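You operate a simulated robot arm through the tools that you are given. There is no shell and no other tool.

You are at the controls of a simulated robot arm. One attempt, no reset.

Task
Pour hibiscus water into the green tumbler and the purple tumbler.
Fine: about 130 ml each; lay the lid on the counter to pour, then put the pitcher back with its lid on. Set down upright: pitcher.

It is judged by the outcome, as a careful person would: the job done as asked, and still so three seconds after it is handed in. It fails if anything else is knocked over, pushed out of place, dropped, spilled or broken. A push-on lid holds only when it is set on centred and level and pressed home; a screw cap is set on level and turned clockwise until tight.

Robot
A 6-joint arm with a two-finger parallel gripper, fixed in place. Base frame: the origin is on the floor under the middle of its stand, x ahead of it, y to its left, z up; the work surface is at about z = 0.9. Lengths are in m, angles in rad, forces in N, time in s.
With the tool pointing down near the work surface it reaches from about 0.3 to 0.66 m from the base axis. Its first joint turns from -2.007 to 2.007 rad. Payload 3.43 kg.
The TCP is the grasp point between the finger pads, 0.034 m short of the fingertips. In the tool frame z runs along the fingers and y along their closing line. Largest opening 0.128 m; finger width 0.024, thickness 0.012; the body of the gripper, 0.048 by 0.13 m, starts 0.096 m behind the TCP.
Orientation is that of the tool frame in the base frame, as [roll, pitch, yaw] about the fixed x, y, z axes, in that order (R = Rz(yaw) Ry(pitch) Rx(roll)). With the fingers straight down and closing along the base's y, the tool's x points along the base's -x, its y along +y and its z along -z.

Tools
- The arm moves only by the tool arm_command. Its argument "steps" is a list of rows, each an object of numbers (a shift or turn left out is 0, a gripper value left out holds the last): "x", "y", "z": the shift along the tool's x, y, z in mm; "wx", "wy", "wz": the turn, a rotation vector about the tool's x, y, z in rad; "gripper": the finger opening in mm, from 0 to 128. In form: [{"x": .., "y": .., "z": .., "wx": .., "wy": .., "wz": .., "gripper": ..}, ...]. A call has 1 to 20 rows; each row is the pose to reach, as a shift and turn from the pose commanded when the call began, along the tool's axes at that moment. A row lasts 0.2 s, in which the tool goes at most 0.05 m and 0.15 rad; a call with a longer step from one row to the next is refused whole, and so is a gripper value outside its range. Where a pose cannot be reached the arm comes as near as it can. A force on the tool above 40 N (or 10 N above the force at the start of the call, whichever is more), or a blocked arm, ends the call early, and 0.2 s more pass. The fingers move at their own pace (about 0.153 m/s each) and stop on an object; they squeeze with about 35 N. The grip force told is the motor's: it shows also when the fingers shut on nothing. Time passes only in rows, and 0.2 s behind the last, so rows that repeat a pose let the fingers close. It gives the time, the measured TCP pose, the force on the tool (base axes), the opening and the grip force at its end, in the units of the frame above (readings bear some noise), with the torque about the TCP (base axes, N m) and any sound that the robot's microphone picked up.
- Cameras (640 x 400 px; columns grow to the right, rows downward): "scene" is fixed at [0.3989, 0.651, 1.6221]; the picture's right is [-0.98, 0.20, 0.00], its down [0.17, 0.81, -0.56] and it looks along [-0.11, -0.55, -0.83] (base axes); focal length 243 px, centre (320, 200). "wrist" rides on the gripper at [0.076, -0.011, -0.16] in the tool frame; the picture's right is [0.15, 0.99, 0.00], its down [-0.88, 0.13, -0.46] and it looks along [-0.45, 0.07, 0.89] (tool axes); focal length 234 px, centre (320, 200). There is no depth. A picture from a camera that has moved, and an enlarged one, comes with that camera's place and axes in the base frame and with its lens.
- get_image(camera): a new picture of that camera. It takes no simulated time.
- raise_lower(by): slides the trunk up (or, below 0, down) by that many m; the arm rides with it, the base frame stays. It gives what a move gives, with no picture.
- close_up(camera, box): a new picture of the part [left, top, right, bottom] of that camera's present view, enlarged. It takes no simulated time.
- finish_job(): hands the job in; it is judged then, once.

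Nothing tells you positions but the pictures and the camera data. Unless the task says otherwise, let go and move clear before handing in.

The tools are called after "Request:" as a command line: name --argument value ..., lists and objects as JSON in quotes. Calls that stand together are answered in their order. arm_command: Moves the arm, as the interface text tells. Its arguments: {"type":"object","properties":{"steps":{"type":"array","items":{"type":"object","properties":{"x":{"type":"number"},"y":{"type":"number"},"z":{"type":"number"},"wx":{"type":"number"},"wy":{"type":"number"},"wz":{"type":"number"},"gripper":{"type":"number"}}}}},"required":["steps"]} The other tools are called the same way: raise_lower (by) moves the trunk up or down; get_image (camera) takes a picture; close_up (camera, box) takes an enlarged picture of a part of a camera's view; finish_job () hands the job in.

At the start:

```text
time: 0.0
tool_pos: [0.2426, 0.2856, 1.3127]
orientation: [-3.141, 0.0, 3.141]
contact_force: [-0.9, 0.1, 0.1]
wrist_torque: [-0.01, -0.02, -0.01]
grip_width: 0.1281
grasp_force: 0.0
trunk travel left (down, up): [-0.925, 0.065]
```

scene: 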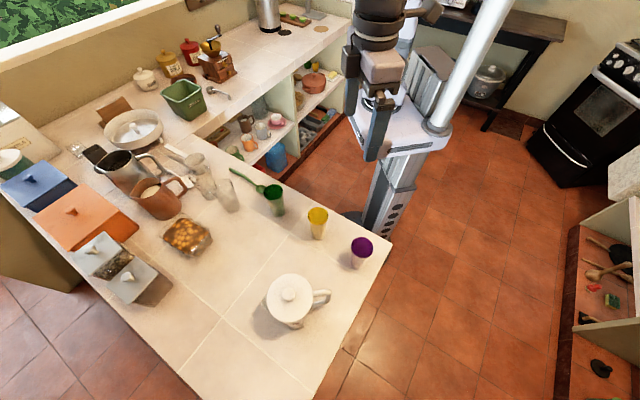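
wrist: 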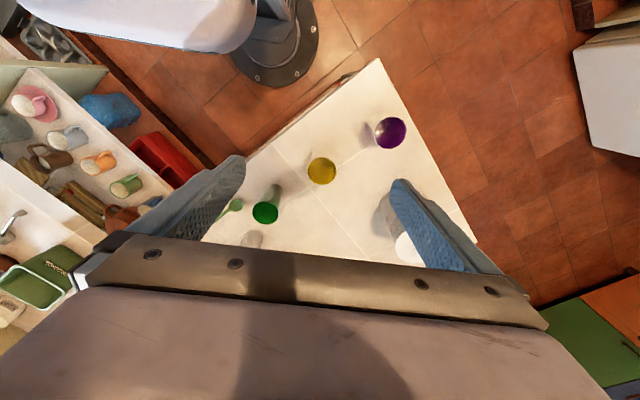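

I see a lidded white pitcher on the near part of the counter, with green, yellow and purple tumblers in a row behind it. I'll take close-ups first to find exact positions before I move anything.

Request:
close_up --camera "scene" --box '[240, 240, 368, 340]'

Request:
close_up --camera "scene" --box '[210, 160, 402, 280]'

Request:
close_up --camera "wrist" --box '[200, 80, 488, 260]'

Request:
close_up --camera "scene" --box '[60, 120, 252, 240]'

```text
4.00 times, centred on (304, 290) of scene
camera zoom: at [0.3989, 0.651, 1.6221], right [-0.98, 0.2, 0.0], down [0.17, 0.81, -0.56], along [-0.11, -0.55, -0.83], focal length 972 px, centre (384, -160)
```

zoom: 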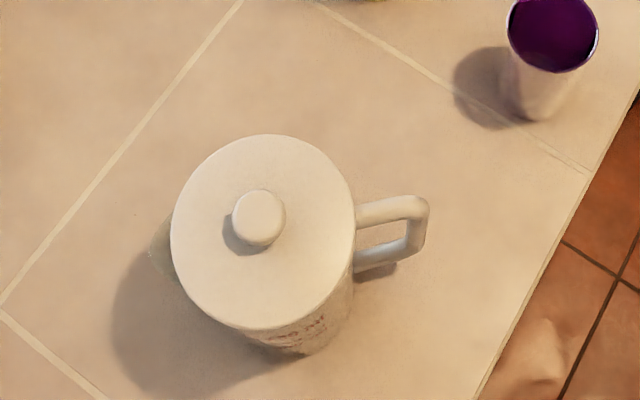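

```text
3.33 times, centred on (306, 220) of scene
camera zoom: at [0.3989, 0.651, 1.6221], right [-0.98, 0.2, 0.0], down [0.17, 0.81, -0.56], along [-0.11, -0.55, -0.83], focal length 810 px, centre (367, 133)
```

zoom: 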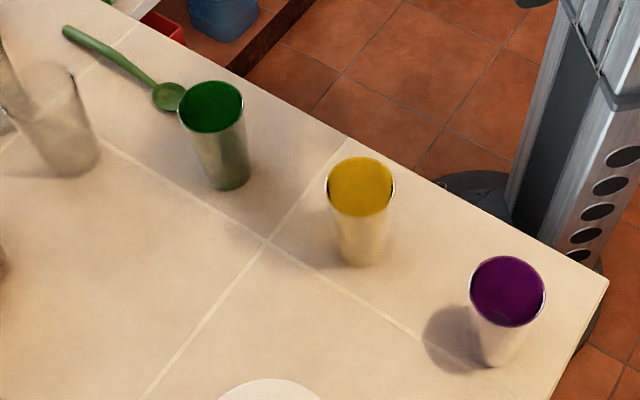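

```text
2.22 times, centred on (344, 170) of wrist
camera zoom: at [0.1671, 0.2731, 1.4712], right [-0.15, 0.99, 0.0], down [0.88, 0.13, 0.46], along [0.45, 0.07, -0.89], focal length 520 px, centre (267, 267)
```

zoom: 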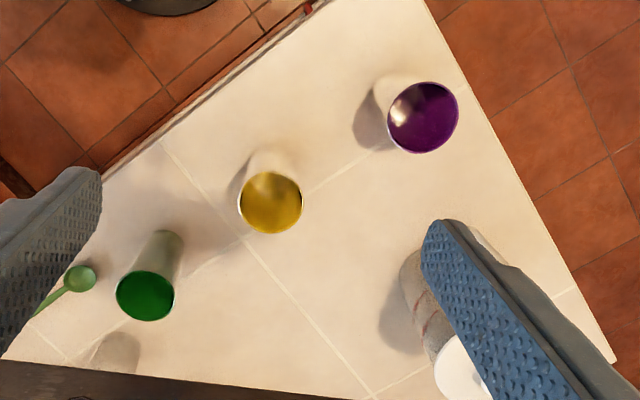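

```text
3.33 times, centred on (156, 180) of scene
camera zoom: at [0.3989, 0.651, 1.6221], right [-0.98, 0.2, 0.0], down [0.17, 0.81, -0.56], along [-0.11, -0.55, -0.83], focal length 810 px, centre (867, 267)
```

zoom: 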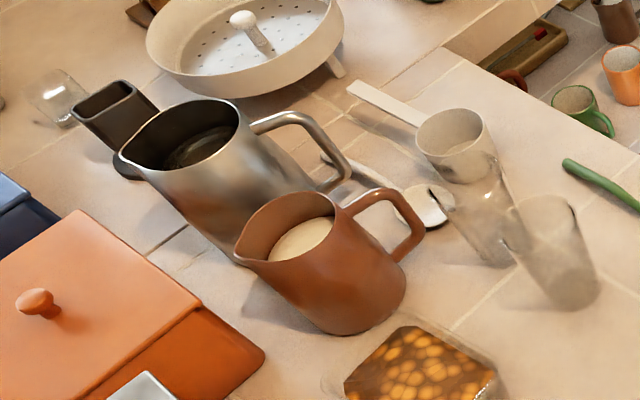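

The white lidded pitcher has red writing on it. I'll zoom in to read the text, then check what the other vessels hold.

Request:
close_up --camera "scene" --box '[282, 300, 314, 320]'

Request:
close_up --camera "scene" --box '[260, 265, 340, 330]'

Request:
close_up --camera "wrist" --box '[350, 170, 446, 270]'

```text
16.00 times, centred on (298, 310) of scene
camera zoom: at [0.3989, 0.651, 1.6221], right [-0.98, 0.2, 0.0], down [0.17, 0.81, -0.56], along [-0.11, -0.55, -0.83], focal length 3888 px, centre (672, -1560)
```

zoom: 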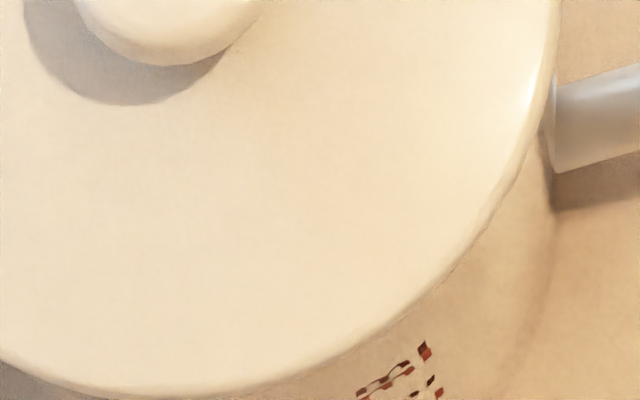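

```text
6.15 times, centred on (300, 298) of scene
camera zoom: at [0.3989, 0.651, 1.6221], right [-0.98, 0.2, 0.0], down [0.17, 0.81, -0.56], along [-0.11, -0.55, -0.83], focal length 1495 px, centre (443, -400)
```

zoom: 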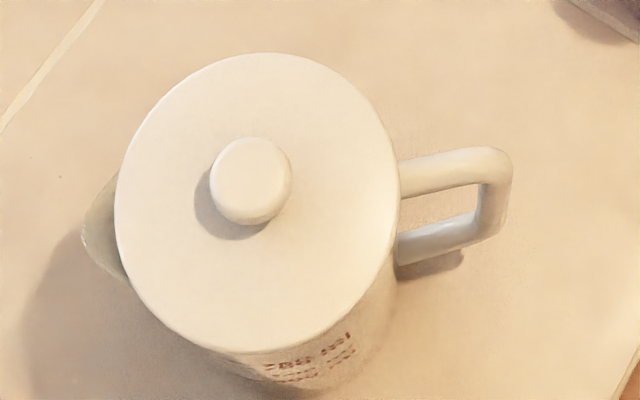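

```text
4.00 times, centred on (398, 220) of wrist
camera zoom: at [0.1671, 0.2731, 1.4712], right [-0.15, 0.99, 0.0], down [0.88, 0.13, 0.46], along [0.45, 0.07, -0.89], focal length 937 px, centre (8, 120)
```

zoom: 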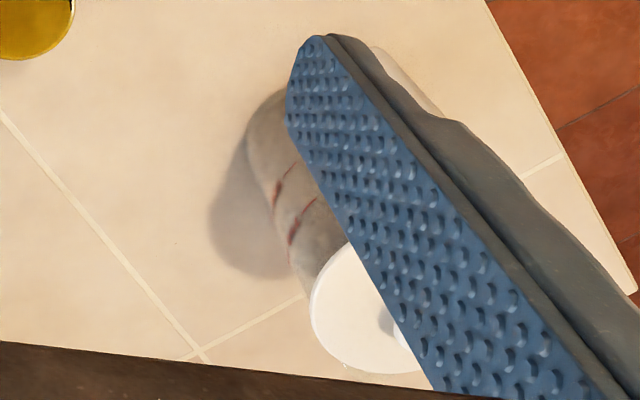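

The pitcher appears to stand at about (0.44, 0.52), with its handle toward −x and its spout toward +x. I'll move the wrist camera over it for a second viewpoint.

Request:
arm_command --steps '[{"y": 40}, {"y": 80}, {"y": 120}, {"y": 150}, {"y": 150}]'

Request:
get_image --camera "wrist"

```text
time: 1.2
tool_pos: [0.2434, 0.4355, 1.3122]
orientation: [3.141, -0.001, 3.141]
contact_force: [0.2, -0.4, 0.5]
wrist_torque: [0.03, 0.01, 0.01]
grip_width: 0.1278
grasp_force: 0.1
trunk travel left (down, up): [-0.925, 0.065]
```

```text
taken
camera wrist: at [0.1666, 0.4232, 1.4705], right [-0.15, 0.99, 0.0], down [0.88, 0.13, 0.46], along [0.45, 0.07, -0.89], focal length 234 px, centre (320, 200)
```

wrist: 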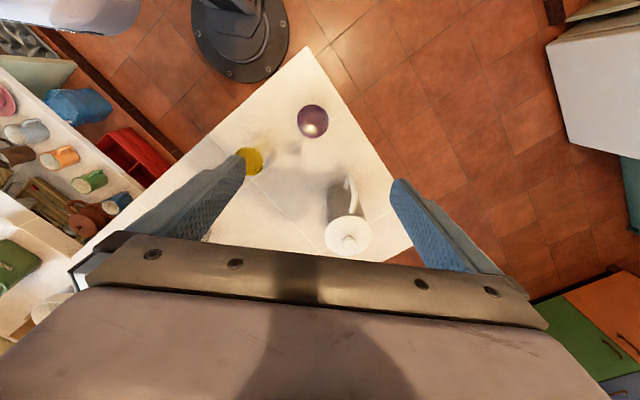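

Request:
close_up --camera "wrist" --box '[290, 160, 418, 260]'

Request:
close_up --camera "scene" --box '[200, 130, 440, 380]'

```text
4.00 times, centred on (354, 210) of wrist
camera zoom: at [0.1666, 0.4232, 1.4705], right [-0.15, 0.99, 0.0], down [0.88, 0.13, 0.46], along [0.45, 0.07, -0.89], focal length 937 px, centre (184, 160)
```

zoom: 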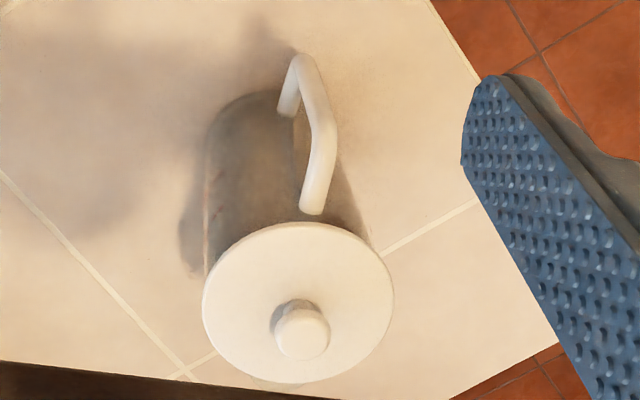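

```text
1.60 times, centred on (320, 255) of scene
camera zoom: at [0.3989, 0.651, 1.6221], right [-0.98, 0.2, 0.0], down [0.17, 0.81, -0.56], along [-0.11, -0.55, -0.83], focal length 389 px, centre (320, 112)
```

zoom: 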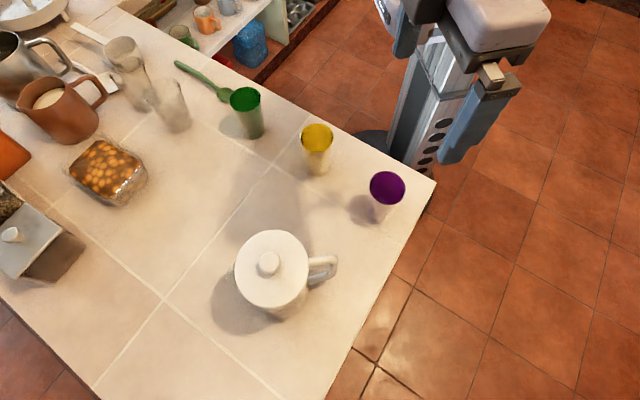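

Triangulating puts the lid centre near (0.439, 0.524, 1.08) and the tumblers at green (0.452, 0.189), yellow (0.334, 0.300) and purple (0.239, 0.419), with rims at about z 1.01. Next I'll tilt the wrist for a side view of the pitcher, to measure the handle and lid.

Request:
arm_command --steps '[{"x": 10, "y": 15, "z": 20, "wy": -0.1}, {"x": 20, "y": 30, "z": 50, "wy": -0.2}, {"x": 30, "y": 45, "z": 80, "wy": -0.3}, {"x": 40, "y": 55, "z": 110, "wy": -0.4}, {"x": 45, "y": 65, "z": 140, "wy": -0.5}, {"x": 45, "y": 65, "z": 160, "wy": -0.6}, {"x": 45, "y": 65, "z": 160, "wy": -0.6}]'

Request:
get_image --camera "wrist"

Request:
get_image --camera "scene"

```text
time: 2.8
tool_pos: [0.1966, 0.5017, 1.1526]
orientation: [3.14, 0.601, -3.141]
contact_force: [-0.3, 0.8, 0.1]
wrist_torque: [0.03, -0.03, 0.01]
grip_width: 0.1279
grasp_force: 0.1
trunk travel left (down, up): [-0.925, 0.065]
```

```text
taken
camera wrist: at [0.0442, 0.4894, 1.2405], right [-0.12, 0.99, -0.08], down [0.47, 0.13, 0.87], along [0.88, 0.07, -0.48], focal length 234 px, centre (320, 200)
```

wrist: 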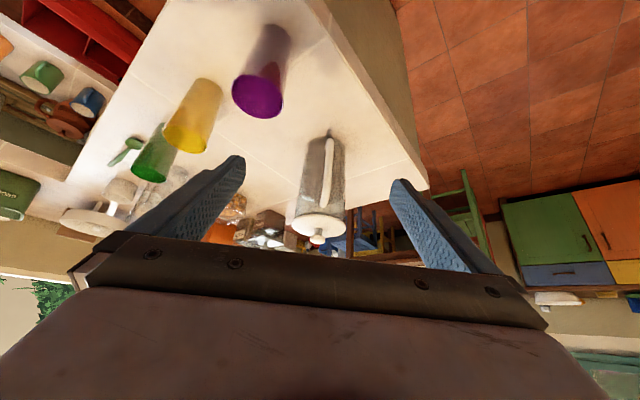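

```text
taken
```

scene: 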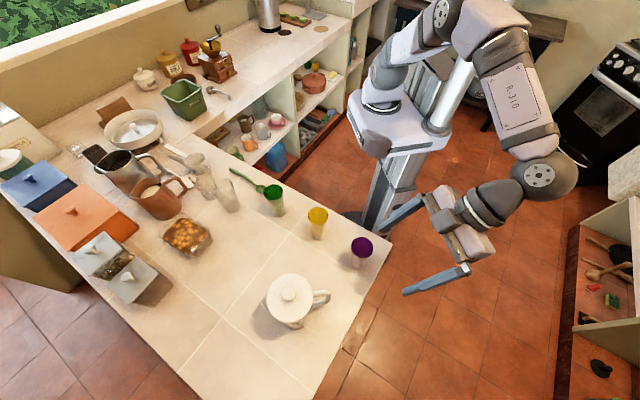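

The wrist picture is upside down but shows the pitcher from the side. I'll enlarge it.

Request:
close_up --camera "wrist" --box '[272, 125, 368, 250]'

Request:
close_up --camera "wrist" --box '[110, 10, 310, 190]'

```text
3.20 times, centred on (320, 188) of wrist
camera zoom: at [0.0442, 0.4894, 1.2405], right [-0.12, 0.99, -0.08], down [0.47, 0.13, 0.87], along [0.88, 0.07, -0.48], focal length 749 px, centre (320, 240)
```

zoom: 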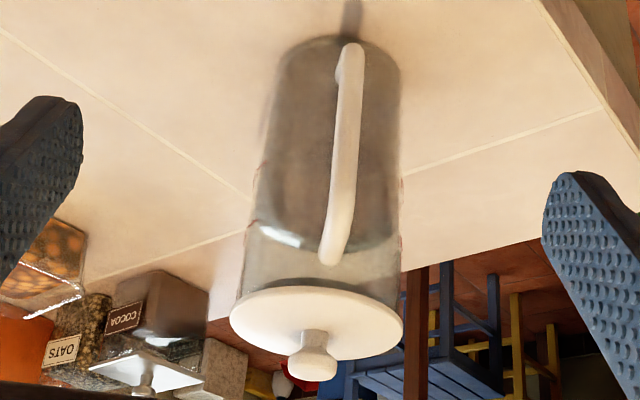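

```text
2.22 times, centred on (210, 100) of wrist
camera zoom: at [0.0442, 0.4894, 1.2405], right [-0.12, 0.99, -0.08], down [0.47, 0.13, 0.87], along [0.88, 0.07, -0.48], focal length 520 px, centre (564, 422)
```

zoom: 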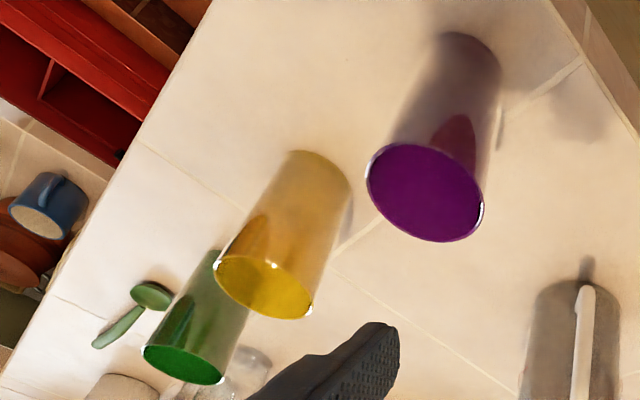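

The pitcher looks like clear glass with liquid to about z 1.0, a mushroom-knobbed lid and a handle bar at x≈0.355. I'll check the label text to be sure this is the hibiscus water.

Request:
close_up --camera "scene" --box '[284, 310, 316, 330]'

Request:
close_up --camera "scene" --box '[84, 140, 180, 220]'

```text
16.00 times, centred on (300, 320) of scene
camera zoom: at [0.3989, 0.651, 1.6221], right [-0.98, 0.2, 0.0], down [0.17, 0.81, -0.56], along [-0.11, -0.55, -0.83], focal length 3888 px, centre (640, -1720)
```

zoom: 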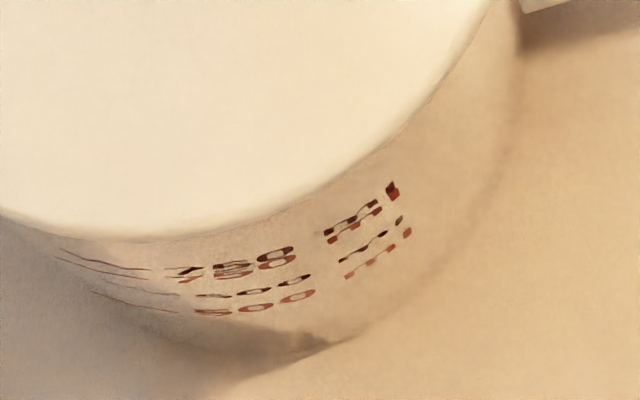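

```text
5.00 times, centred on (132, 180) of scene
camera zoom: at [0.3989, 0.651, 1.6221], right [-0.98, 0.2, 0.0], down [0.17, 0.81, -0.56], along [-0.11, -0.55, -0.83], focal length 1215 px, centre (1260, 300)
```

zoom: 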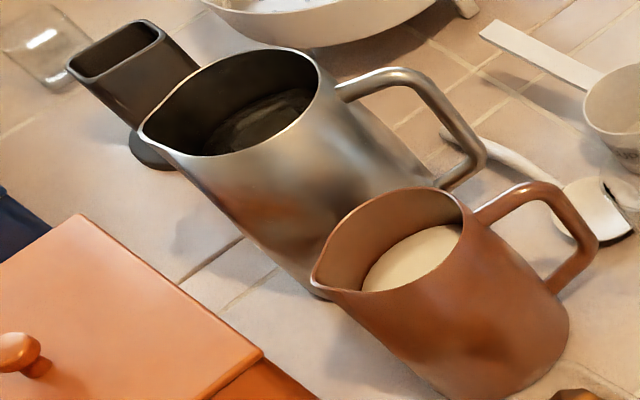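

This is a graduated glass jug (750 and 500 marks) and the only lidded pitcher, so it's the hibiscus water. I'll bring the gripper above the lid knob and check its alignment.

Request:
arm_command --steps '[{"x": -15.5, "z": -22.7, "gripper": 90}, {"x": -47, "y": 4, "z": -1}, {"x": -79, "y": 8, "z": 21}, {"x": -111, "y": 12, "z": 43}, {"x": -143, "y": 16, "z": 64}, {"x": -175, "y": 20, "z": 86}, {"x": -205.8, "y": 22.6, "z": 107.4}, {"x": -205.8, "y": 22.6, "z": 107.4}]'

Request:
get_image --camera "wrist"

Request:
get_image --camera "scene"

```text
time: 4.6
tool_pos: [0.4274, 0.5224, 1.1777]
orientation: [-3.141, 0.601, -3.14]
contact_force: [-0.5, -0.1, 0.3]
wrist_torque: [0.01, 0.01, -0.04]
grip_width: 0.0901
grasp_force: 0.0
trunk travel left (down, up): [-0.925, 0.065]
```

```text
taken
camera wrist: at [0.2755, 0.5104, 1.2666], right [-0.12, 0.99, -0.08], down [0.47, 0.13, 0.87], along [0.87, 0.07, -0.48], focal length 234 px, centre (320, 200)
```

wrist: 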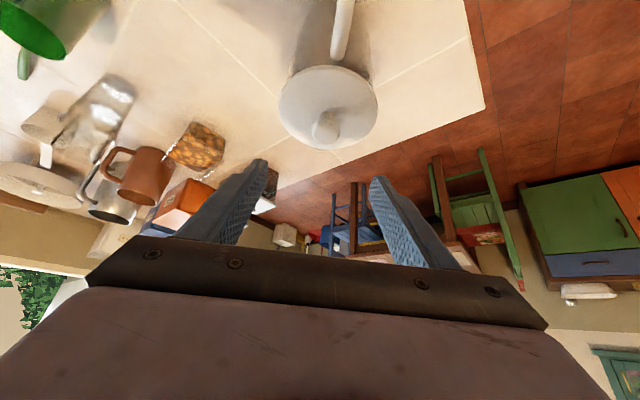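

```text
taken
```

scene: 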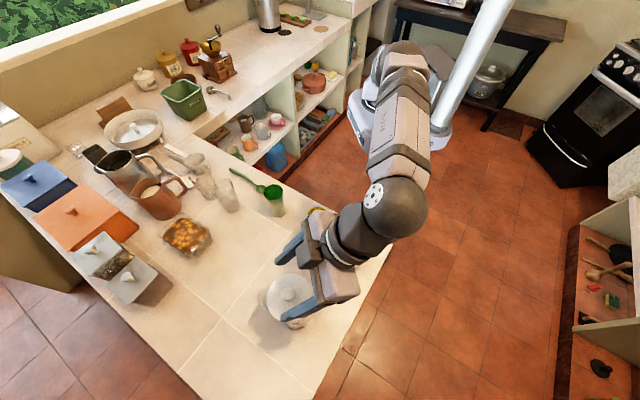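

Request:
close_up --camera "wrist" --box '[272, 55, 384, 155]'

Request:
close_up --camera "scene" --box '[250, 220, 360, 340]'

```text
4.00 times, centred on (328, 105) of wrist
camera zoom: at [0.2755, 0.5104, 1.2666], right [-0.12, 0.99, -0.08], down [0.47, 0.13, 0.87], along [0.87, 0.07, -0.48], focal length 937 px, centre (288, 580)
```

zoom: 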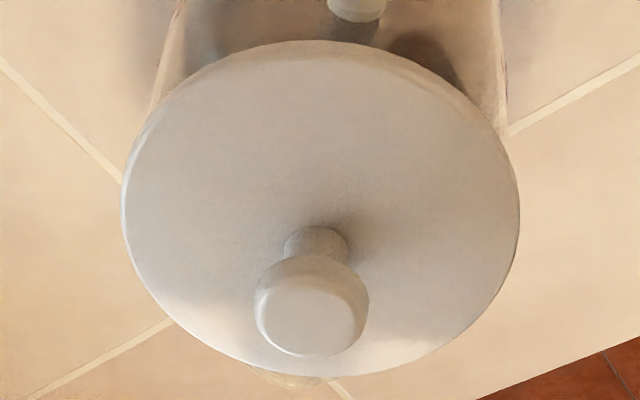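

```text
3.33 times, centred on (305, 280) of scene
camera zoom: at [0.3989, 0.651, 1.6221], right [-0.98, 0.2, 0.0], down [0.17, 0.81, -0.56], along [-0.11, -0.55, -0.83], focal length 810 px, centre (370, -67)
```

zoom: 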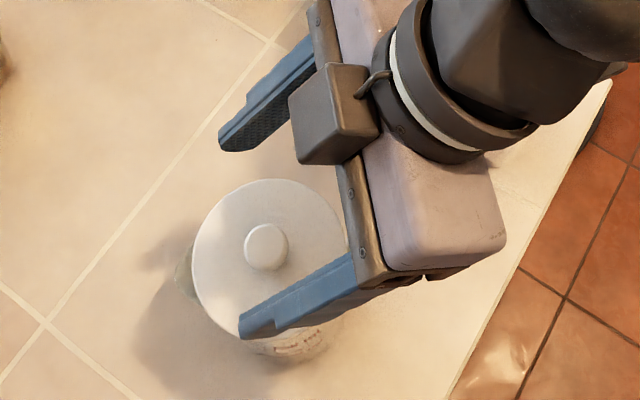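

The knob lines up with the gripper to within about a millimetre. I'll lower around it and close gently.

Request:
arm_command --steps '[{"x": 8, "y": 0.5, "z": 12, "gripper": 80}, {"x": 16, "y": 0.5, "z": 24}, {"x": 24, "y": 0.5, "z": 37}, {"x": 30, "y": 0.5, "z": 46}, {"x": 33.6, "y": 0.5, "z": 50.9}, {"x": 33.6, "y": 0.5, "z": 50.9}]'

Request:
close_up --camera "scene" --box '[240, 220, 368, 340]'

Request:
close_up --camera "wrist" --box '[220, 80, 420, 260]'

```text
time: 6.0
tool_pos: [0.4286, 0.5233, 1.1203]
orientation: [3.137, 0.603, 3.141]
contact_force: [1.9, 0.3, 9.2]
wrist_torque: [-0.06, -0.15, -0.01]
grip_width: 0.0799
grasp_force: 0.1
trunk travel left (down, up): [-0.925, 0.065]
```

```text
3.33 times, centred on (304, 280) of scene
camera zoom: at [0.3989, 0.651, 1.6221], right [-0.98, 0.2, 0.0], down [0.17, 0.81, -0.56], along [-0.11, -0.55, -0.83], focal length 810 px, centre (373, -67)
```

zoom: 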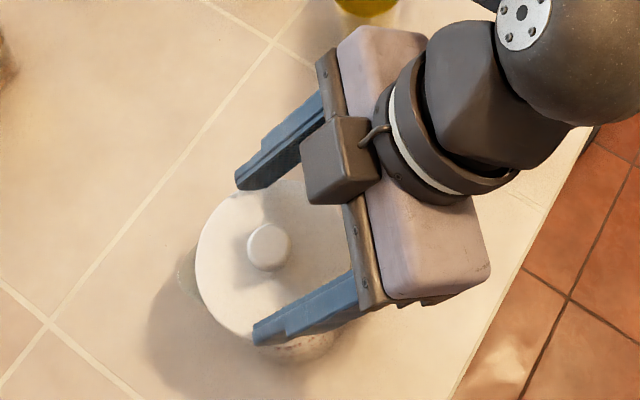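

```text
2.22 times, centred on (320, 170) of wrist
camera zoom: at [0.2763, 0.5107, 1.2077], right [-0.12, 0.99, -0.08], down [0.47, 0.13, 0.88], along [0.88, 0.07, -0.48], focal length 520 px, centre (320, 267)
```

zoom: 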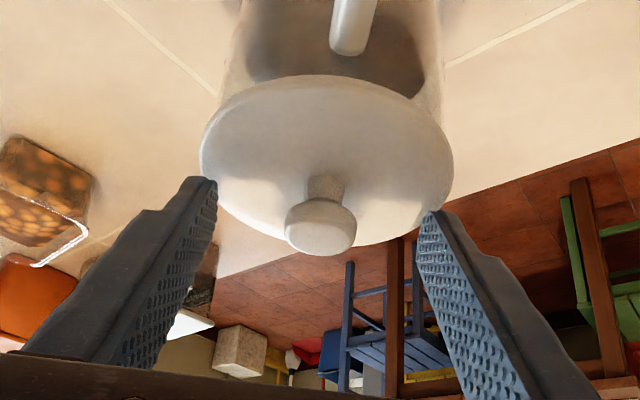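

The fingertips touched the lid, which sits a few mm higher than I estimated. I'll raise about 5 mm and then close on the knob.

Request:
arm_command --steps '[{"x": -1.7, "z": -2.5}, {"x": -3.1, "z": -4.5}, {"x": -3.1, "z": -4.5, "gripper": 80}]'

Request:
close_up --camera "wrist" --box '[220, 80, 420, 260]'

```text
time: 6.8
tool_pos: [0.4292, 0.5241, 1.1234]
orientation: [-3.139, 0.598, -3.14]
contact_force: [-0.6, -0.3, 0.1]
wrist_torque: [0.01, 0.0, 0.03]
grip_width: 0.0797
grasp_force: 0.1
trunk travel left (down, up): [-0.925, 0.065]
```

```text
2.22 times, centred on (320, 170) of wrist
camera zoom: at [0.2763, 0.511, 1.212], right [-0.12, 0.99, -0.08], down [0.47, 0.13, 0.87], along [0.87, 0.07, -0.48], focal length 520 px, centre (320, 267)
```

zoom: 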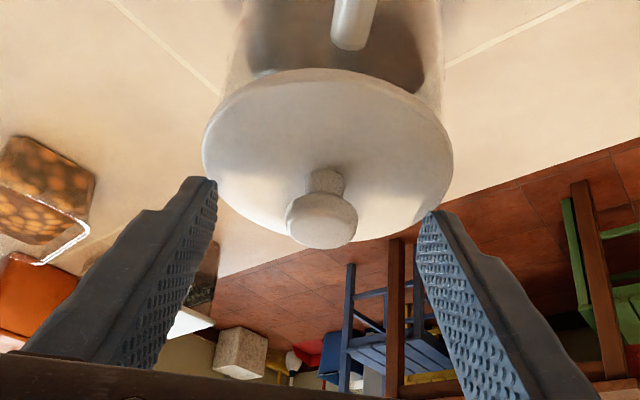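

Request:
arm_command --steps '[{"gripper": 45}, {"gripper": 34}, {"gripper": 34}, {"gripper": 10}, {"gripper": 10}, {"gripper": 10}]'

Request:
close_up --camera "wrist" --box '[220, 80, 420, 260]'

Request:
close_up --camera "scene" --box '[240, 220, 368, 340]'

```text
time: 8.2
tool_pos: [0.4289, 0.5224, 1.1243]
orientation: [3.141, 0.601, 3.141]
contact_force: [0.0, -0.3, 0.8]
wrist_torque: [-0.01, -0.02, 0.0]
grip_width: 0.0257
grasp_force: 34.9
trunk travel left (down, up): [-0.925, 0.065]
```

```text
2.22 times, centred on (320, 170) of wrist
camera zoom: at [0.2764, 0.511, 1.2126], right [-0.12, 0.99, -0.08], down [0.47, 0.13, 0.87], along [0.87, 0.07, -0.48], focal length 520 px, centre (320, 267)
```

zoom: 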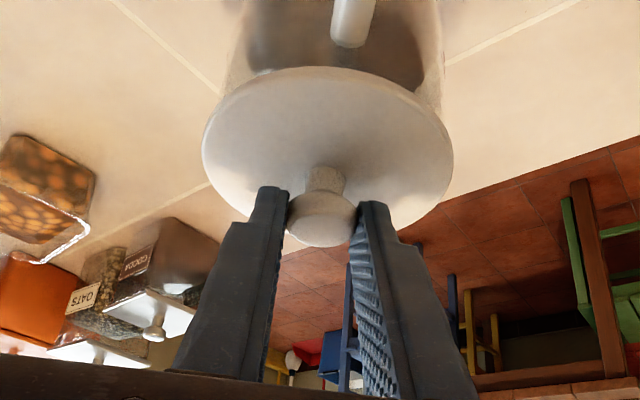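

```text
3.33 times, centred on (304, 280) of scene
camera zoom: at [0.3989, 0.651, 1.6221], right [-0.98, 0.2, 0.0], down [0.17, 0.81, -0.56], along [-0.11, -0.55, -0.83], focal length 810 px, centre (373, -67)
```

zoom: 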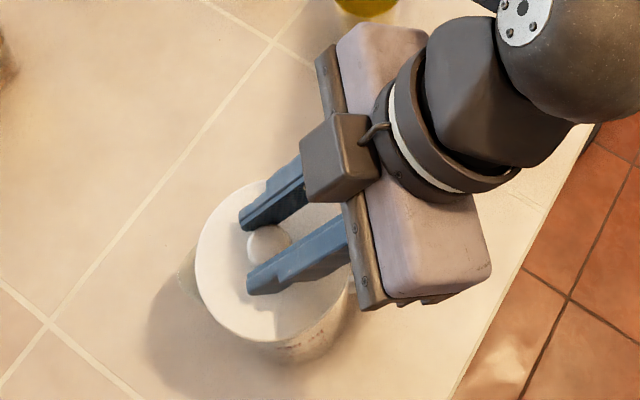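

The knob is gripped (25.7 mm, 35 N). I'll lift the lid straight up, slowly at first.

Request:
arm_command --steps '[{"x": -1.1, "z": -1.7}, {"x": -2.8, "z": -4.1}, {"x": -4.5, "z": -6.6}, {"x": -7.9, "z": -11.6}, {"x": -12.4, "z": -18.2}, {"x": -18.1, "z": -26.4}, {"x": -25.4, "z": -37.1}, {"x": -33.9, "z": -49.5}, {"x": -33.9, "z": -49.5}]'

Request:
close_up --camera "wrist" --box '[220, 40, 420, 260]'

Request:
close_up --camera "scene" --box '[240, 220, 368, 340]'

```text
time: 10.2
tool_pos: [0.4281, 0.5233, 1.1835]
orientation: [3.141, 0.6, 3.141]
contact_force: [0.8, 1.0, -0.4]
wrist_torque: [0.04, 0.0, -0.02]
grip_width: 0.0258
grasp_force: 35.0
trunk travel left (down, up): [-0.925, 0.065]
```

```text
1.82 times, centred on (320, 150) of wrist
camera zoom: at [0.2758, 0.5109, 1.2725], right [-0.12, 0.99, -0.08], down [0.47, 0.13, 0.87], along [0.87, 0.07, -0.48], focal length 426 px, centre (320, 291)
```

zoom: 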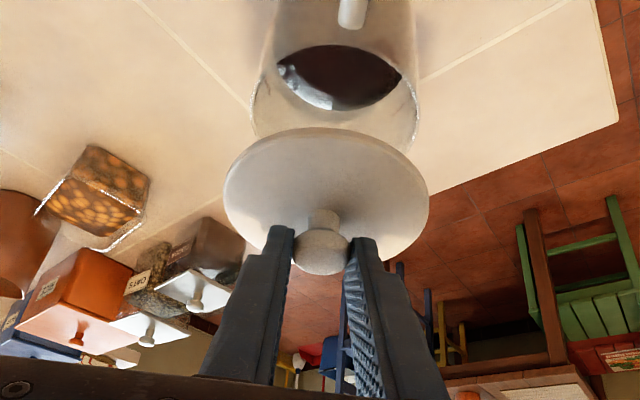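

```text
3.33 times, centred on (304, 280) of scene
camera zoom: at [0.3989, 0.651, 1.6221], right [-0.98, 0.2, 0.0], down [0.17, 0.81, -0.56], along [-0.11, -0.55, -0.83], focal length 810 px, centre (373, -67)
```

zoom: 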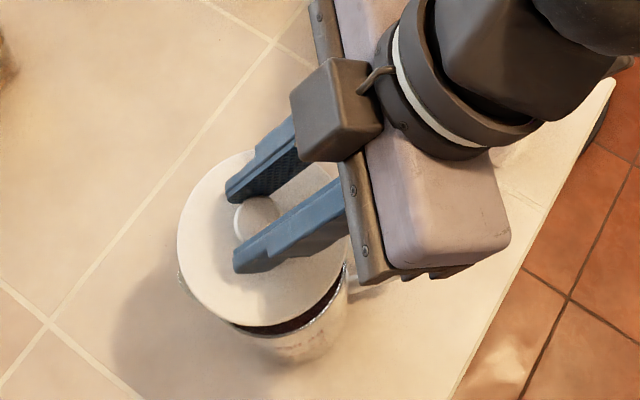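

The lid came off cleanly, and the water underneath is dark red, so this is the hibiscus. I'll carry the lid to the empty counter near (0.50, 0.37) and lower it partway.

Request:
arm_command --steps '[{"x": -8, "y": -25, "z": 5.5}, {"x": -18, "y": -57, "z": 12.5}, {"x": -29, "y": -90, "z": 20}, {"x": -40, "y": -122, "z": 27}, {"x": -50.3, "y": -154, "z": 34.4}, {"x": -50.3, "y": -154, "z": 34.4}]'

Request:
get_image --camera "scene"

Request:
get_image --camera "wrist"

```text
time: 11.6
tool_pos: [0.4909, 0.3698, 1.1853]
orientation: [-3.141, 0.599, -3.142]
contact_force: [0.3, 0.9, -0.3]
wrist_torque: [-0.01, -0.02, 0.01]
grip_width: 0.0259
grasp_force: 35.0
trunk travel left (down, up): [-0.925, 0.065]
```

```text
taken
```

scene: 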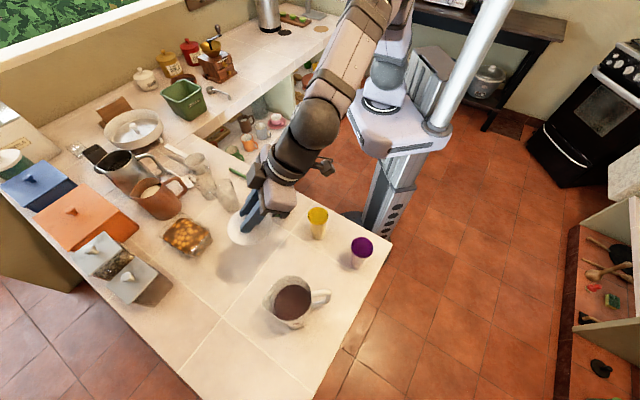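

```text
taken
camera wrist: at [0.3382, 0.3577, 1.2728], right [-0.12, 0.99, -0.08], down [0.47, 0.13, 0.87], along [0.87, 0.07, -0.48], focal length 234 px, centre (320, 200)
```

wrist: 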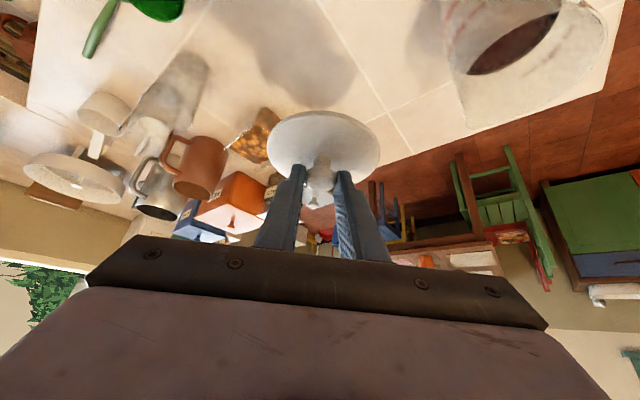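

The spot below is clear, so I'll lower the lid to just above the counter.

Request:
arm_command --steps '[{"x": 17, "z": 24.8}, {"x": 37, "z": 54}, {"x": 57, "z": 83}, {"x": 77, "z": 112.6}, {"x": 96, "z": 140.3}, {"x": 112.9, "z": 165.1}, {"x": 112.9, "z": 165.1}]'

Request:
get_image --camera "wrist"

Request:
get_image --camera "scene"

```text
time: 13.2
tool_pos: [0.4904, 0.3682, 0.9854]
orientation: [3.141, 0.602, -3.14]
contact_force: [-0.6, 0.8, 0.5]
wrist_torque: [0.01, -0.03, -0.01]
grip_width: 0.0258
grasp_force: 35.0
trunk travel left (down, up): [-0.925, 0.065]
```

```text
taken
camera wrist: at [0.3383, 0.3554, 1.0749], right [-0.12, 0.99, -0.08], down [0.47, 0.13, 0.87], along [0.87, 0.07, -0.48], focal length 234 px, centre (320, 200)
```

wrist: 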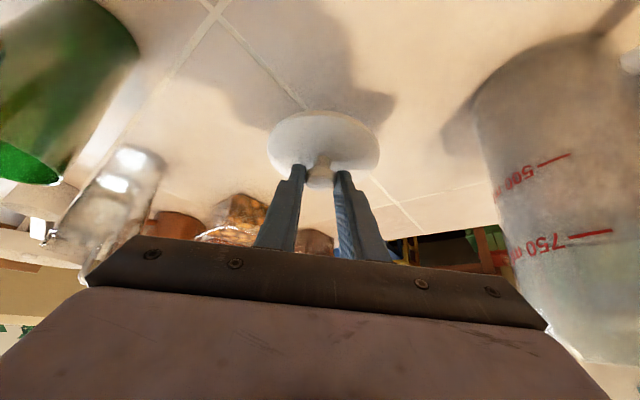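

```text
taken
```

scene: 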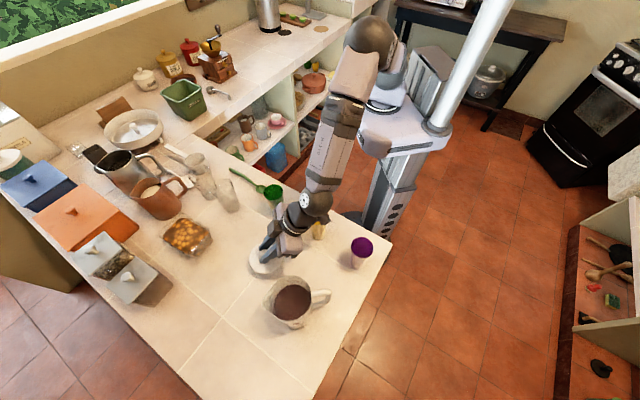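

Request:
close_up --camera "wrist" --box '[240, 80, 400, 200]'

Request:
close_up --camera "scene" --box '[230, 190, 350, 290]'

Request:
arm_command --steps '[{"x": 1.7, "z": 2.5}, {"x": 3.4, "z": 5.0}, {"x": 4.5, "z": 6.6}]'

```text
3.33 times, centred on (320, 140) of wrist
camera zoom: at [0.3383, 0.3554, 1.0749], right [-0.12, 0.99, -0.08], down [0.47, 0.13, 0.87], along [0.87, 0.07, -0.48], focal length 781 px, centre (320, 400)
```

zoom: 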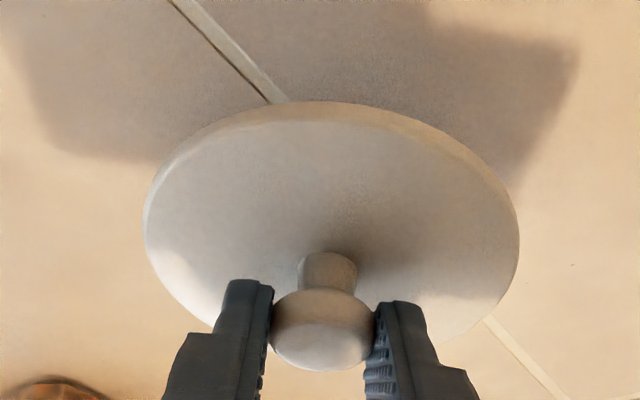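

```text
4.00 times, centred on (290, 240) of scene
camera zoom: at [0.3989, 0.651, 1.6221], right [-0.98, 0.2, 0.0], down [0.17, 0.81, -0.56], along [-0.11, -0.55, -0.83], focal length 972 px, centre (440, 40)
```

zoom: 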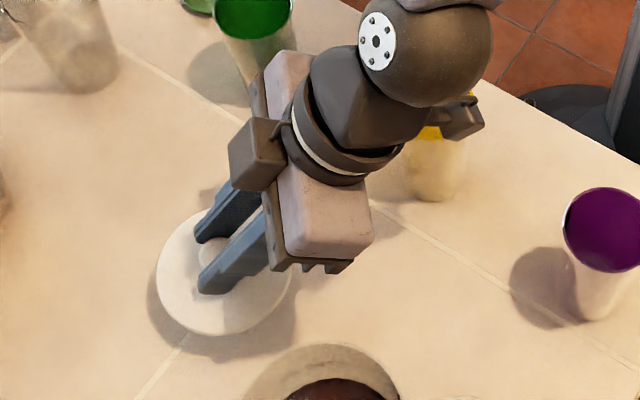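

```text
time: 14.0
tool_pos: [0.4912, 0.369, 0.9775]
orientation: [-3.141, 0.601, 3.141]
contact_force: [0.4, -0.2, -0.4]
wrist_torque: [-0.01, -0.02, -0.02]
grip_width: 0.026
grasp_force: 35.1
trunk travel left (down, up): [-0.925, 0.065]
```

The wrist camera housing is close to the yellow tumbler, so I'll shift the lid spot slightly away to (0.51, 0.39). Then I'll lower in small steps until it touches.

Request:
arm_command --steps '[{"x": -3.7, "y": 10, "z": 2.5}, {"x": -8.3, "y": 22, "z": 5.6}, {"x": -8.3, "y": 22, "z": 5.6}]'

Request:
arm_command --steps '[{"x": 1.1, "z": 1.7}, {"x": 2.3, "z": 3.3}, {"x": 2.8, "z": 4.1}]'

Request:
close_up --camera "scene" --box '[230, 190, 350, 290]'

Request:
close_up --camera "wrist" --box '[240, 80, 400, 200]'

```text
time: 14.8
tool_pos: [0.4998, 0.3915, 0.9767]
orientation: [3.141, 0.6, -3.142]
contact_force: [-0.6, -0.2, 0.0]
wrist_torque: [0.01, -0.01, -0.01]
grip_width: 0.0256
grasp_force: 36.0
trunk travel left (down, up): [-0.925, 0.065]
```

```text
time: 15.6
tool_pos: [0.4999, 0.3906, 0.9711]
orientation: [-3.141, 0.6, -3.14]
contact_force: [0.3, 1.3, 0.1]
wrist_torque: [0.01, -0.02, 0.03]
grip_width: 0.0258
grasp_force: 35.5
trunk travel left (down, up): [-0.925, 0.065]
```

```text
4.00 times, centred on (290, 240) of scene
camera zoom: at [0.3989, 0.651, 1.6221], right [-0.98, 0.2, 0.0], down [0.17, 0.81, -0.56], along [-0.11, -0.55, -0.83], focal length 972 px, centre (440, 40)
```

zoom: 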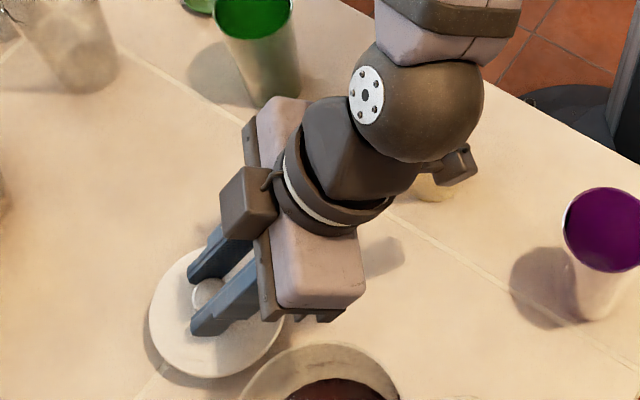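

```text
3.33 times, centred on (320, 140) of wrist
camera zoom: at [0.3479, 0.3787, 1.0601], right [-0.12, 0.99, -0.08], down [0.47, 0.13, 0.87], along [0.87, 0.07, -0.48], focal length 781 px, centre (320, 400)
```

zoom: 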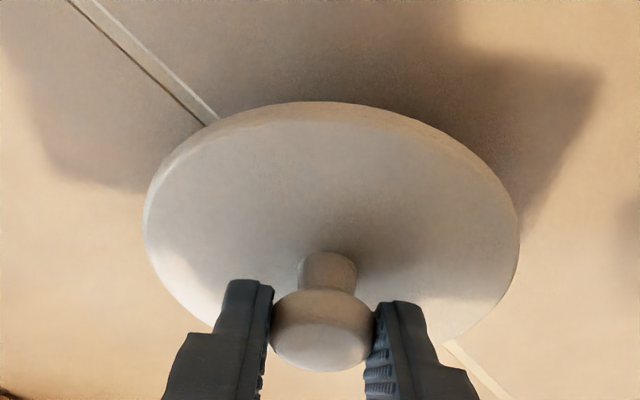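

Request:
arm_command --steps '[{"x": 1.1, "z": 1.7}, {"x": 2.3, "z": 3.3}]'

Request:
arm_command --steps '[{"x": 0.6, "z": 0.8}, {"x": 1.1, "z": 1.7}]'

Request:
close_up --camera "wrist" --box '[240, 80, 400, 200]'

```text
time: 16.2
tool_pos: [0.5002, 0.3921, 0.9672]
orientation: [3.142, 0.601, 3.14]
contact_force: [0.4, -0.4, 0.6]
wrist_torque: [-0.02, 0.01, -0.03]
grip_width: 0.0259
grasp_force: 34.7
trunk travel left (down, up): [-0.925, 0.065]
```

```text
time: 16.8
tool_pos: [0.5001, 0.391, 0.9651]
orientation: [3.141, 0.599, -3.141]
contact_force: [0.1, -0.7, -0.6]
wrist_torque: [0.01, -0.02, 0.03]
grip_width: 0.0257
grasp_force: 35.1
trunk travel left (down, up): [-0.925, 0.065]
```

```text
3.33 times, centred on (320, 140) of wrist
camera zoom: at [0.3478, 0.3788, 1.0536], right [-0.12, 0.99, -0.08], down [0.47, 0.13, 0.87], along [0.87, 0.07, -0.48], focal length 781 px, centre (320, 400)
```

zoom: 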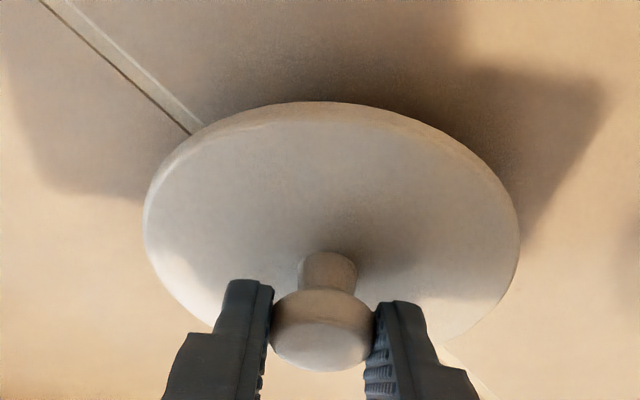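

Request:
arm_command --steps '[{"x": 0.6, "z": 0.8}, {"x": 1.1, "z": 1.7}]'

Request:
arm_command --steps '[{"x": 0.6, "z": 0.8}, {"x": 1.1, "z": 1.7}]'

```text
time: 17.4
tool_pos: [0.5005, 0.3909, 0.9641]
orientation: [-3.141, 0.601, -3.14]
contact_force: [0.5, -0.2, -0.3]
wrist_torque: [0.01, -0.02, 0.02]
grip_width: 0.0258
grasp_force: 35.0
trunk travel left (down, up): [-0.925, 0.065]
```

```text
time: 18.0
tool_pos: [0.5, 0.3923, 0.9615]
orientation: [3.14, 0.6, 3.14]
contact_force: [0.1, 0.2, -0.2]
wrist_torque: [-0.03, 0.03, 0.0]
grip_width: 0.026
grasp_force: 35.4
trunk travel left (down, up): [-0.925, 0.065]
```

Request:
arm_command --steps '[{"x": 0.6, "z": 0.8}, {"x": 1.1, "z": 1.7}]'

Request:
arm_command --steps '[{"x": 0.6, "z": 0.8}, {"x": 1.1, "z": 1.7}]'

Request:
close_up --camera "scene" --box '[240, 220, 320, 290]'

```text
time: 18.6
tool_pos: [0.5008, 0.3917, 0.9589]
orientation: [-3.141, 0.602, 3.142]
contact_force: [0.1, 0.4, -0.8]
wrist_torque: [0.02, -0.03, 0.02]
grip_width: 0.0254
grasp_force: 34.8
trunk travel left (down, up): [-0.925, 0.065]
```

```text
time: 19.2
tool_pos: [0.5011, 0.3931, 0.9581]
orientation: [-3.14, 0.6, 3.141]
contact_force: [-0.5, -0.8, -1.1]
wrist_torque: [0.01, 0.0, 0.01]
grip_width: 0.0257
grasp_force: 35.3
trunk travel left (down, up): [-0.925, 0.065]
```

```text
5.71 times, centred on (280, 255) of scene
camera zoom: at [0.3989, 0.651, 1.6221], right [-0.98, 0.2, 0.0], down [0.17, 0.81, -0.56], along [-0.11, -0.55, -0.83], focal length 1388 px, centre (549, -114)
```

zoom: 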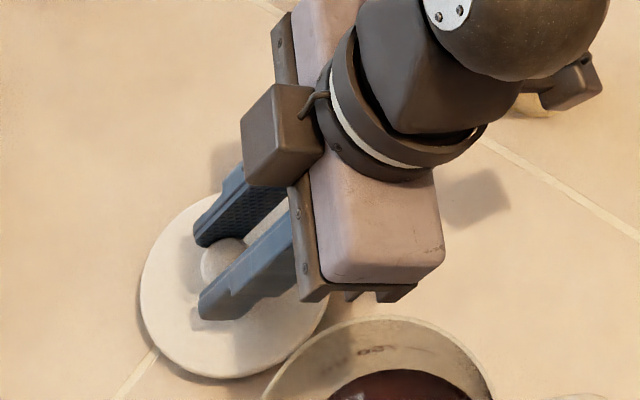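

Request:
arm_command --steps '[{"x": 0.6, "z": 0.8}, {"x": 1.1, "z": 1.7}]'

Request:
arm_command --steps '[{"x": 0.6, "z": 0.8}, {"x": 1.1, "z": 1.7}]'

```text
time: 19.8
tool_pos: [0.5006, 0.3922, 0.9544]
orientation: [3.14, 0.601, -3.141]
contact_force: [1.1, 0.9, -0.4]
wrist_torque: [0.03, 0.02, -0.02]
grip_width: 0.0256
grasp_force: 35.4
trunk travel left (down, up): [-0.925, 0.065]
```

```text
time: 20.4
tool_pos: [0.5006, 0.3926, 0.9546]
orientation: [3.14, 0.604, 3.141]
contact_force: [-1.7, -0.3, 6.2]
wrist_torque: [-0.06, 0.22, 0.02]
grip_width: 0.0258
grasp_force: 35.1
trunk travel left (down, up): [-0.925, 0.065]
```

The lid has touched the counter (6 N). I'll release it and back straight up.

Request:
arm_command --steps '[{"gripper": 32}, {"gripper": 60}, {"gripper": 60}, {"x": -5.6, "z": -8.3, "gripper": 60}, {"x": -19.8, "z": -28.9}, {"x": -39.5, "z": -57.8}, {"x": -62, "z": -91}, {"x": -84.7, "z": -123.8}, {"x": -84.7, "z": -123.8}]'

Request:
get_image --camera "scene"

Request:
get_image --camera "wrist"

```text
time: 22.4
tool_pos: [0.4988, 0.3905, 1.104]
orientation: [-3.14, 0.599, -3.139]
contact_force: [-0.1, 0.4, -0.8]
wrist_torque: [-0.01, 0.01, -0.02]
grip_width: 0.0602
grasp_force: 0.2
trunk travel left (down, up): [-0.925, 0.065]
```

```text
taken
```

scene: 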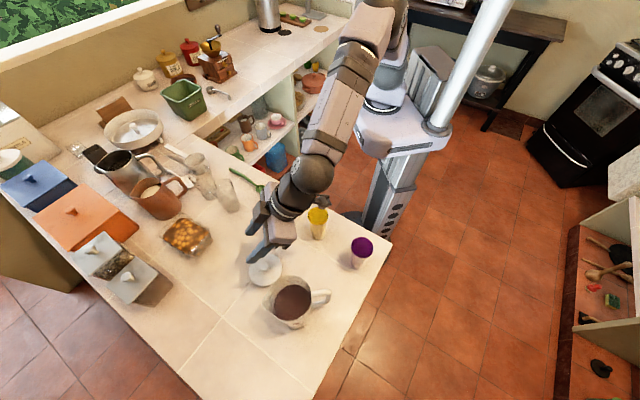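

```text
taken
camera wrist: at [0.3477, 0.3788, 1.1922], right [-0.12, 0.99, -0.08], down [0.47, 0.13, 0.87], along [0.87, 0.07, -0.48], focal length 234 px, centre (320, 200)
```

wrist: 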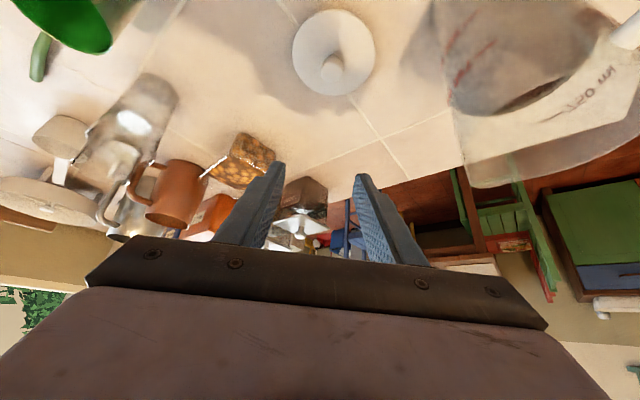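

The lid is resting on the counter. Now I'll look closely at the open pitcher, mainly the spout, rim and water level, before gripping the body.

Request:
close_up --camera "scene" --box '[255, 260, 345, 335]'

Request:
close_up --camera "wrist" --box '[430, 0, 640, 200]'

Request:
close_up --camera "scene" --box '[240, 240, 300, 300]'

```text
5.33 times, centred on (300, 298) of scene
camera zoom: at [0.3989, 0.651, 1.6221], right [-0.98, 0.2, 0.0], down [0.17, 0.81, -0.56], along [-0.11, -0.55, -0.83], focal length 1296 px, centre (427, -320)
```

zoom: 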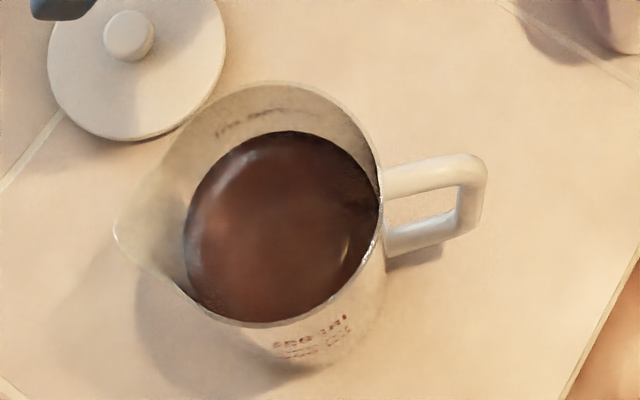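

```text
2.00 times, centred on (535, 100) of wrist
camera zoom: at [0.3477, 0.3788, 1.1922], right [-0.12, 0.99, -0.08], down [0.47, 0.13, 0.87], along [0.87, 0.07, -0.48], focal length 468 px, centre (-110, 400)
```

zoom: 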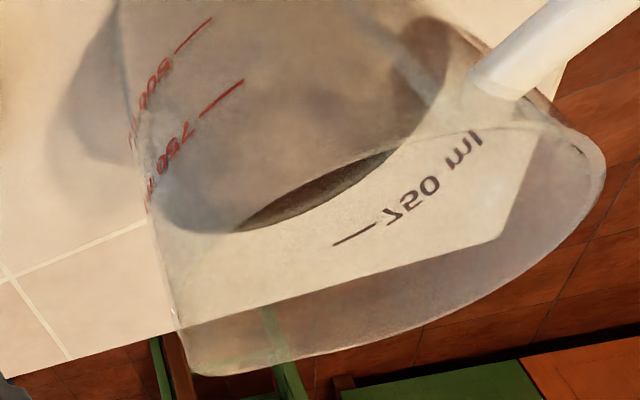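

```text
6.67 times, centred on (270, 270) of scene
camera zoom: at [0.3989, 0.651, 1.6221], right [-0.98, 0.2, 0.0], down [0.17, 0.81, -0.56], along [-0.11, -0.55, -0.83], focal length 1620 px, centre (653, -267)
```

zoom: 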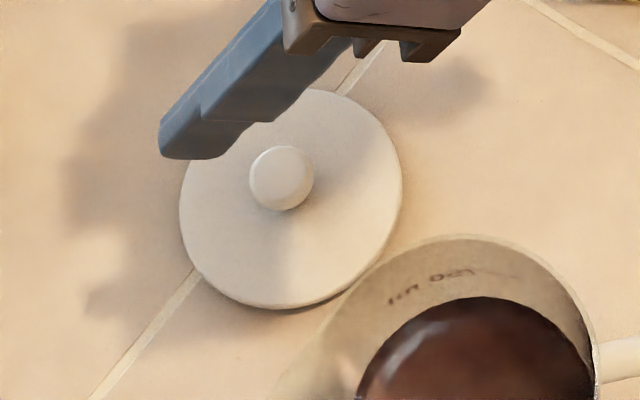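

The marks put the water near 620 ml, with the spout tip about 60 mm from the axis on the +x side. Before gripping, I'll rehearse the pouring poses empty-handed to make sure they're reachable, starting at the green tumbler.

Request:
arm_command --steps '[{"x": 8.6, "y": -25.4, "z": -20.5, "gripper": 128}, {"x": 17.1, "y": -50.8, "z": -41}, {"x": 25.7, "y": -76.1, "z": -61.4}, {"x": 34.3, "y": -101.5, "z": -81.9}, {"x": 42.8, "y": -126.9, "z": -102.4}, {"x": 51.4, "y": -152.3, "z": -122.9}, {"x": 59.9, "y": -177.6, "z": -143.3}, {"x": 68.5, "y": -203, "z": -163.8}, {"x": 68.5, "y": -203, "z": -163.8}]'

Request:
arm_command --steps '[{"wy": 0.14}, {"wy": 0.28}, {"wy": 0.42}, {"wy": 0.56}, {"wy": 0.7}, {"wy": 0.84}, {"wy": 0.98}, {"wy": 1.12}, {"wy": 1.2}, {"wy": 1.2}]'

Request:
get_image --camera "scene"

```text
time: 24.4
tool_pos: [0.3532, 0.1895, 1.1994]
orientation: [-3.141, 0.598, -3.14]
contact_force: [0.3, 0.3, 0.3]
wrist_torque: [-0.04, 0.03, -0.03]
grip_width: 0.1281
grasp_force: 0.0
trunk travel left (down, up): [-0.925, 0.065]
```

```text
time: 26.6
tool_pos: [0.3506, 0.1889, 1.1993]
orientation: [3.141, -0.599, 3.141]
contact_force: [0.2, 0.3, -0.2]
wrist_torque: [-0.01, 0.0, -0.01]
grip_width: 0.1279
grasp_force: 0.0
trunk travel left (down, up): [-0.925, 0.065]
```

```text
taken
```

scene: 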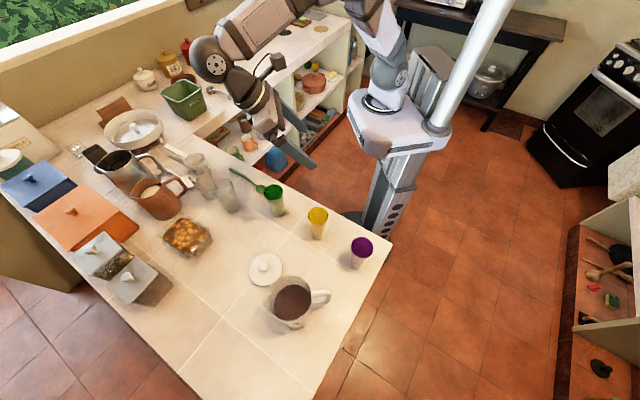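

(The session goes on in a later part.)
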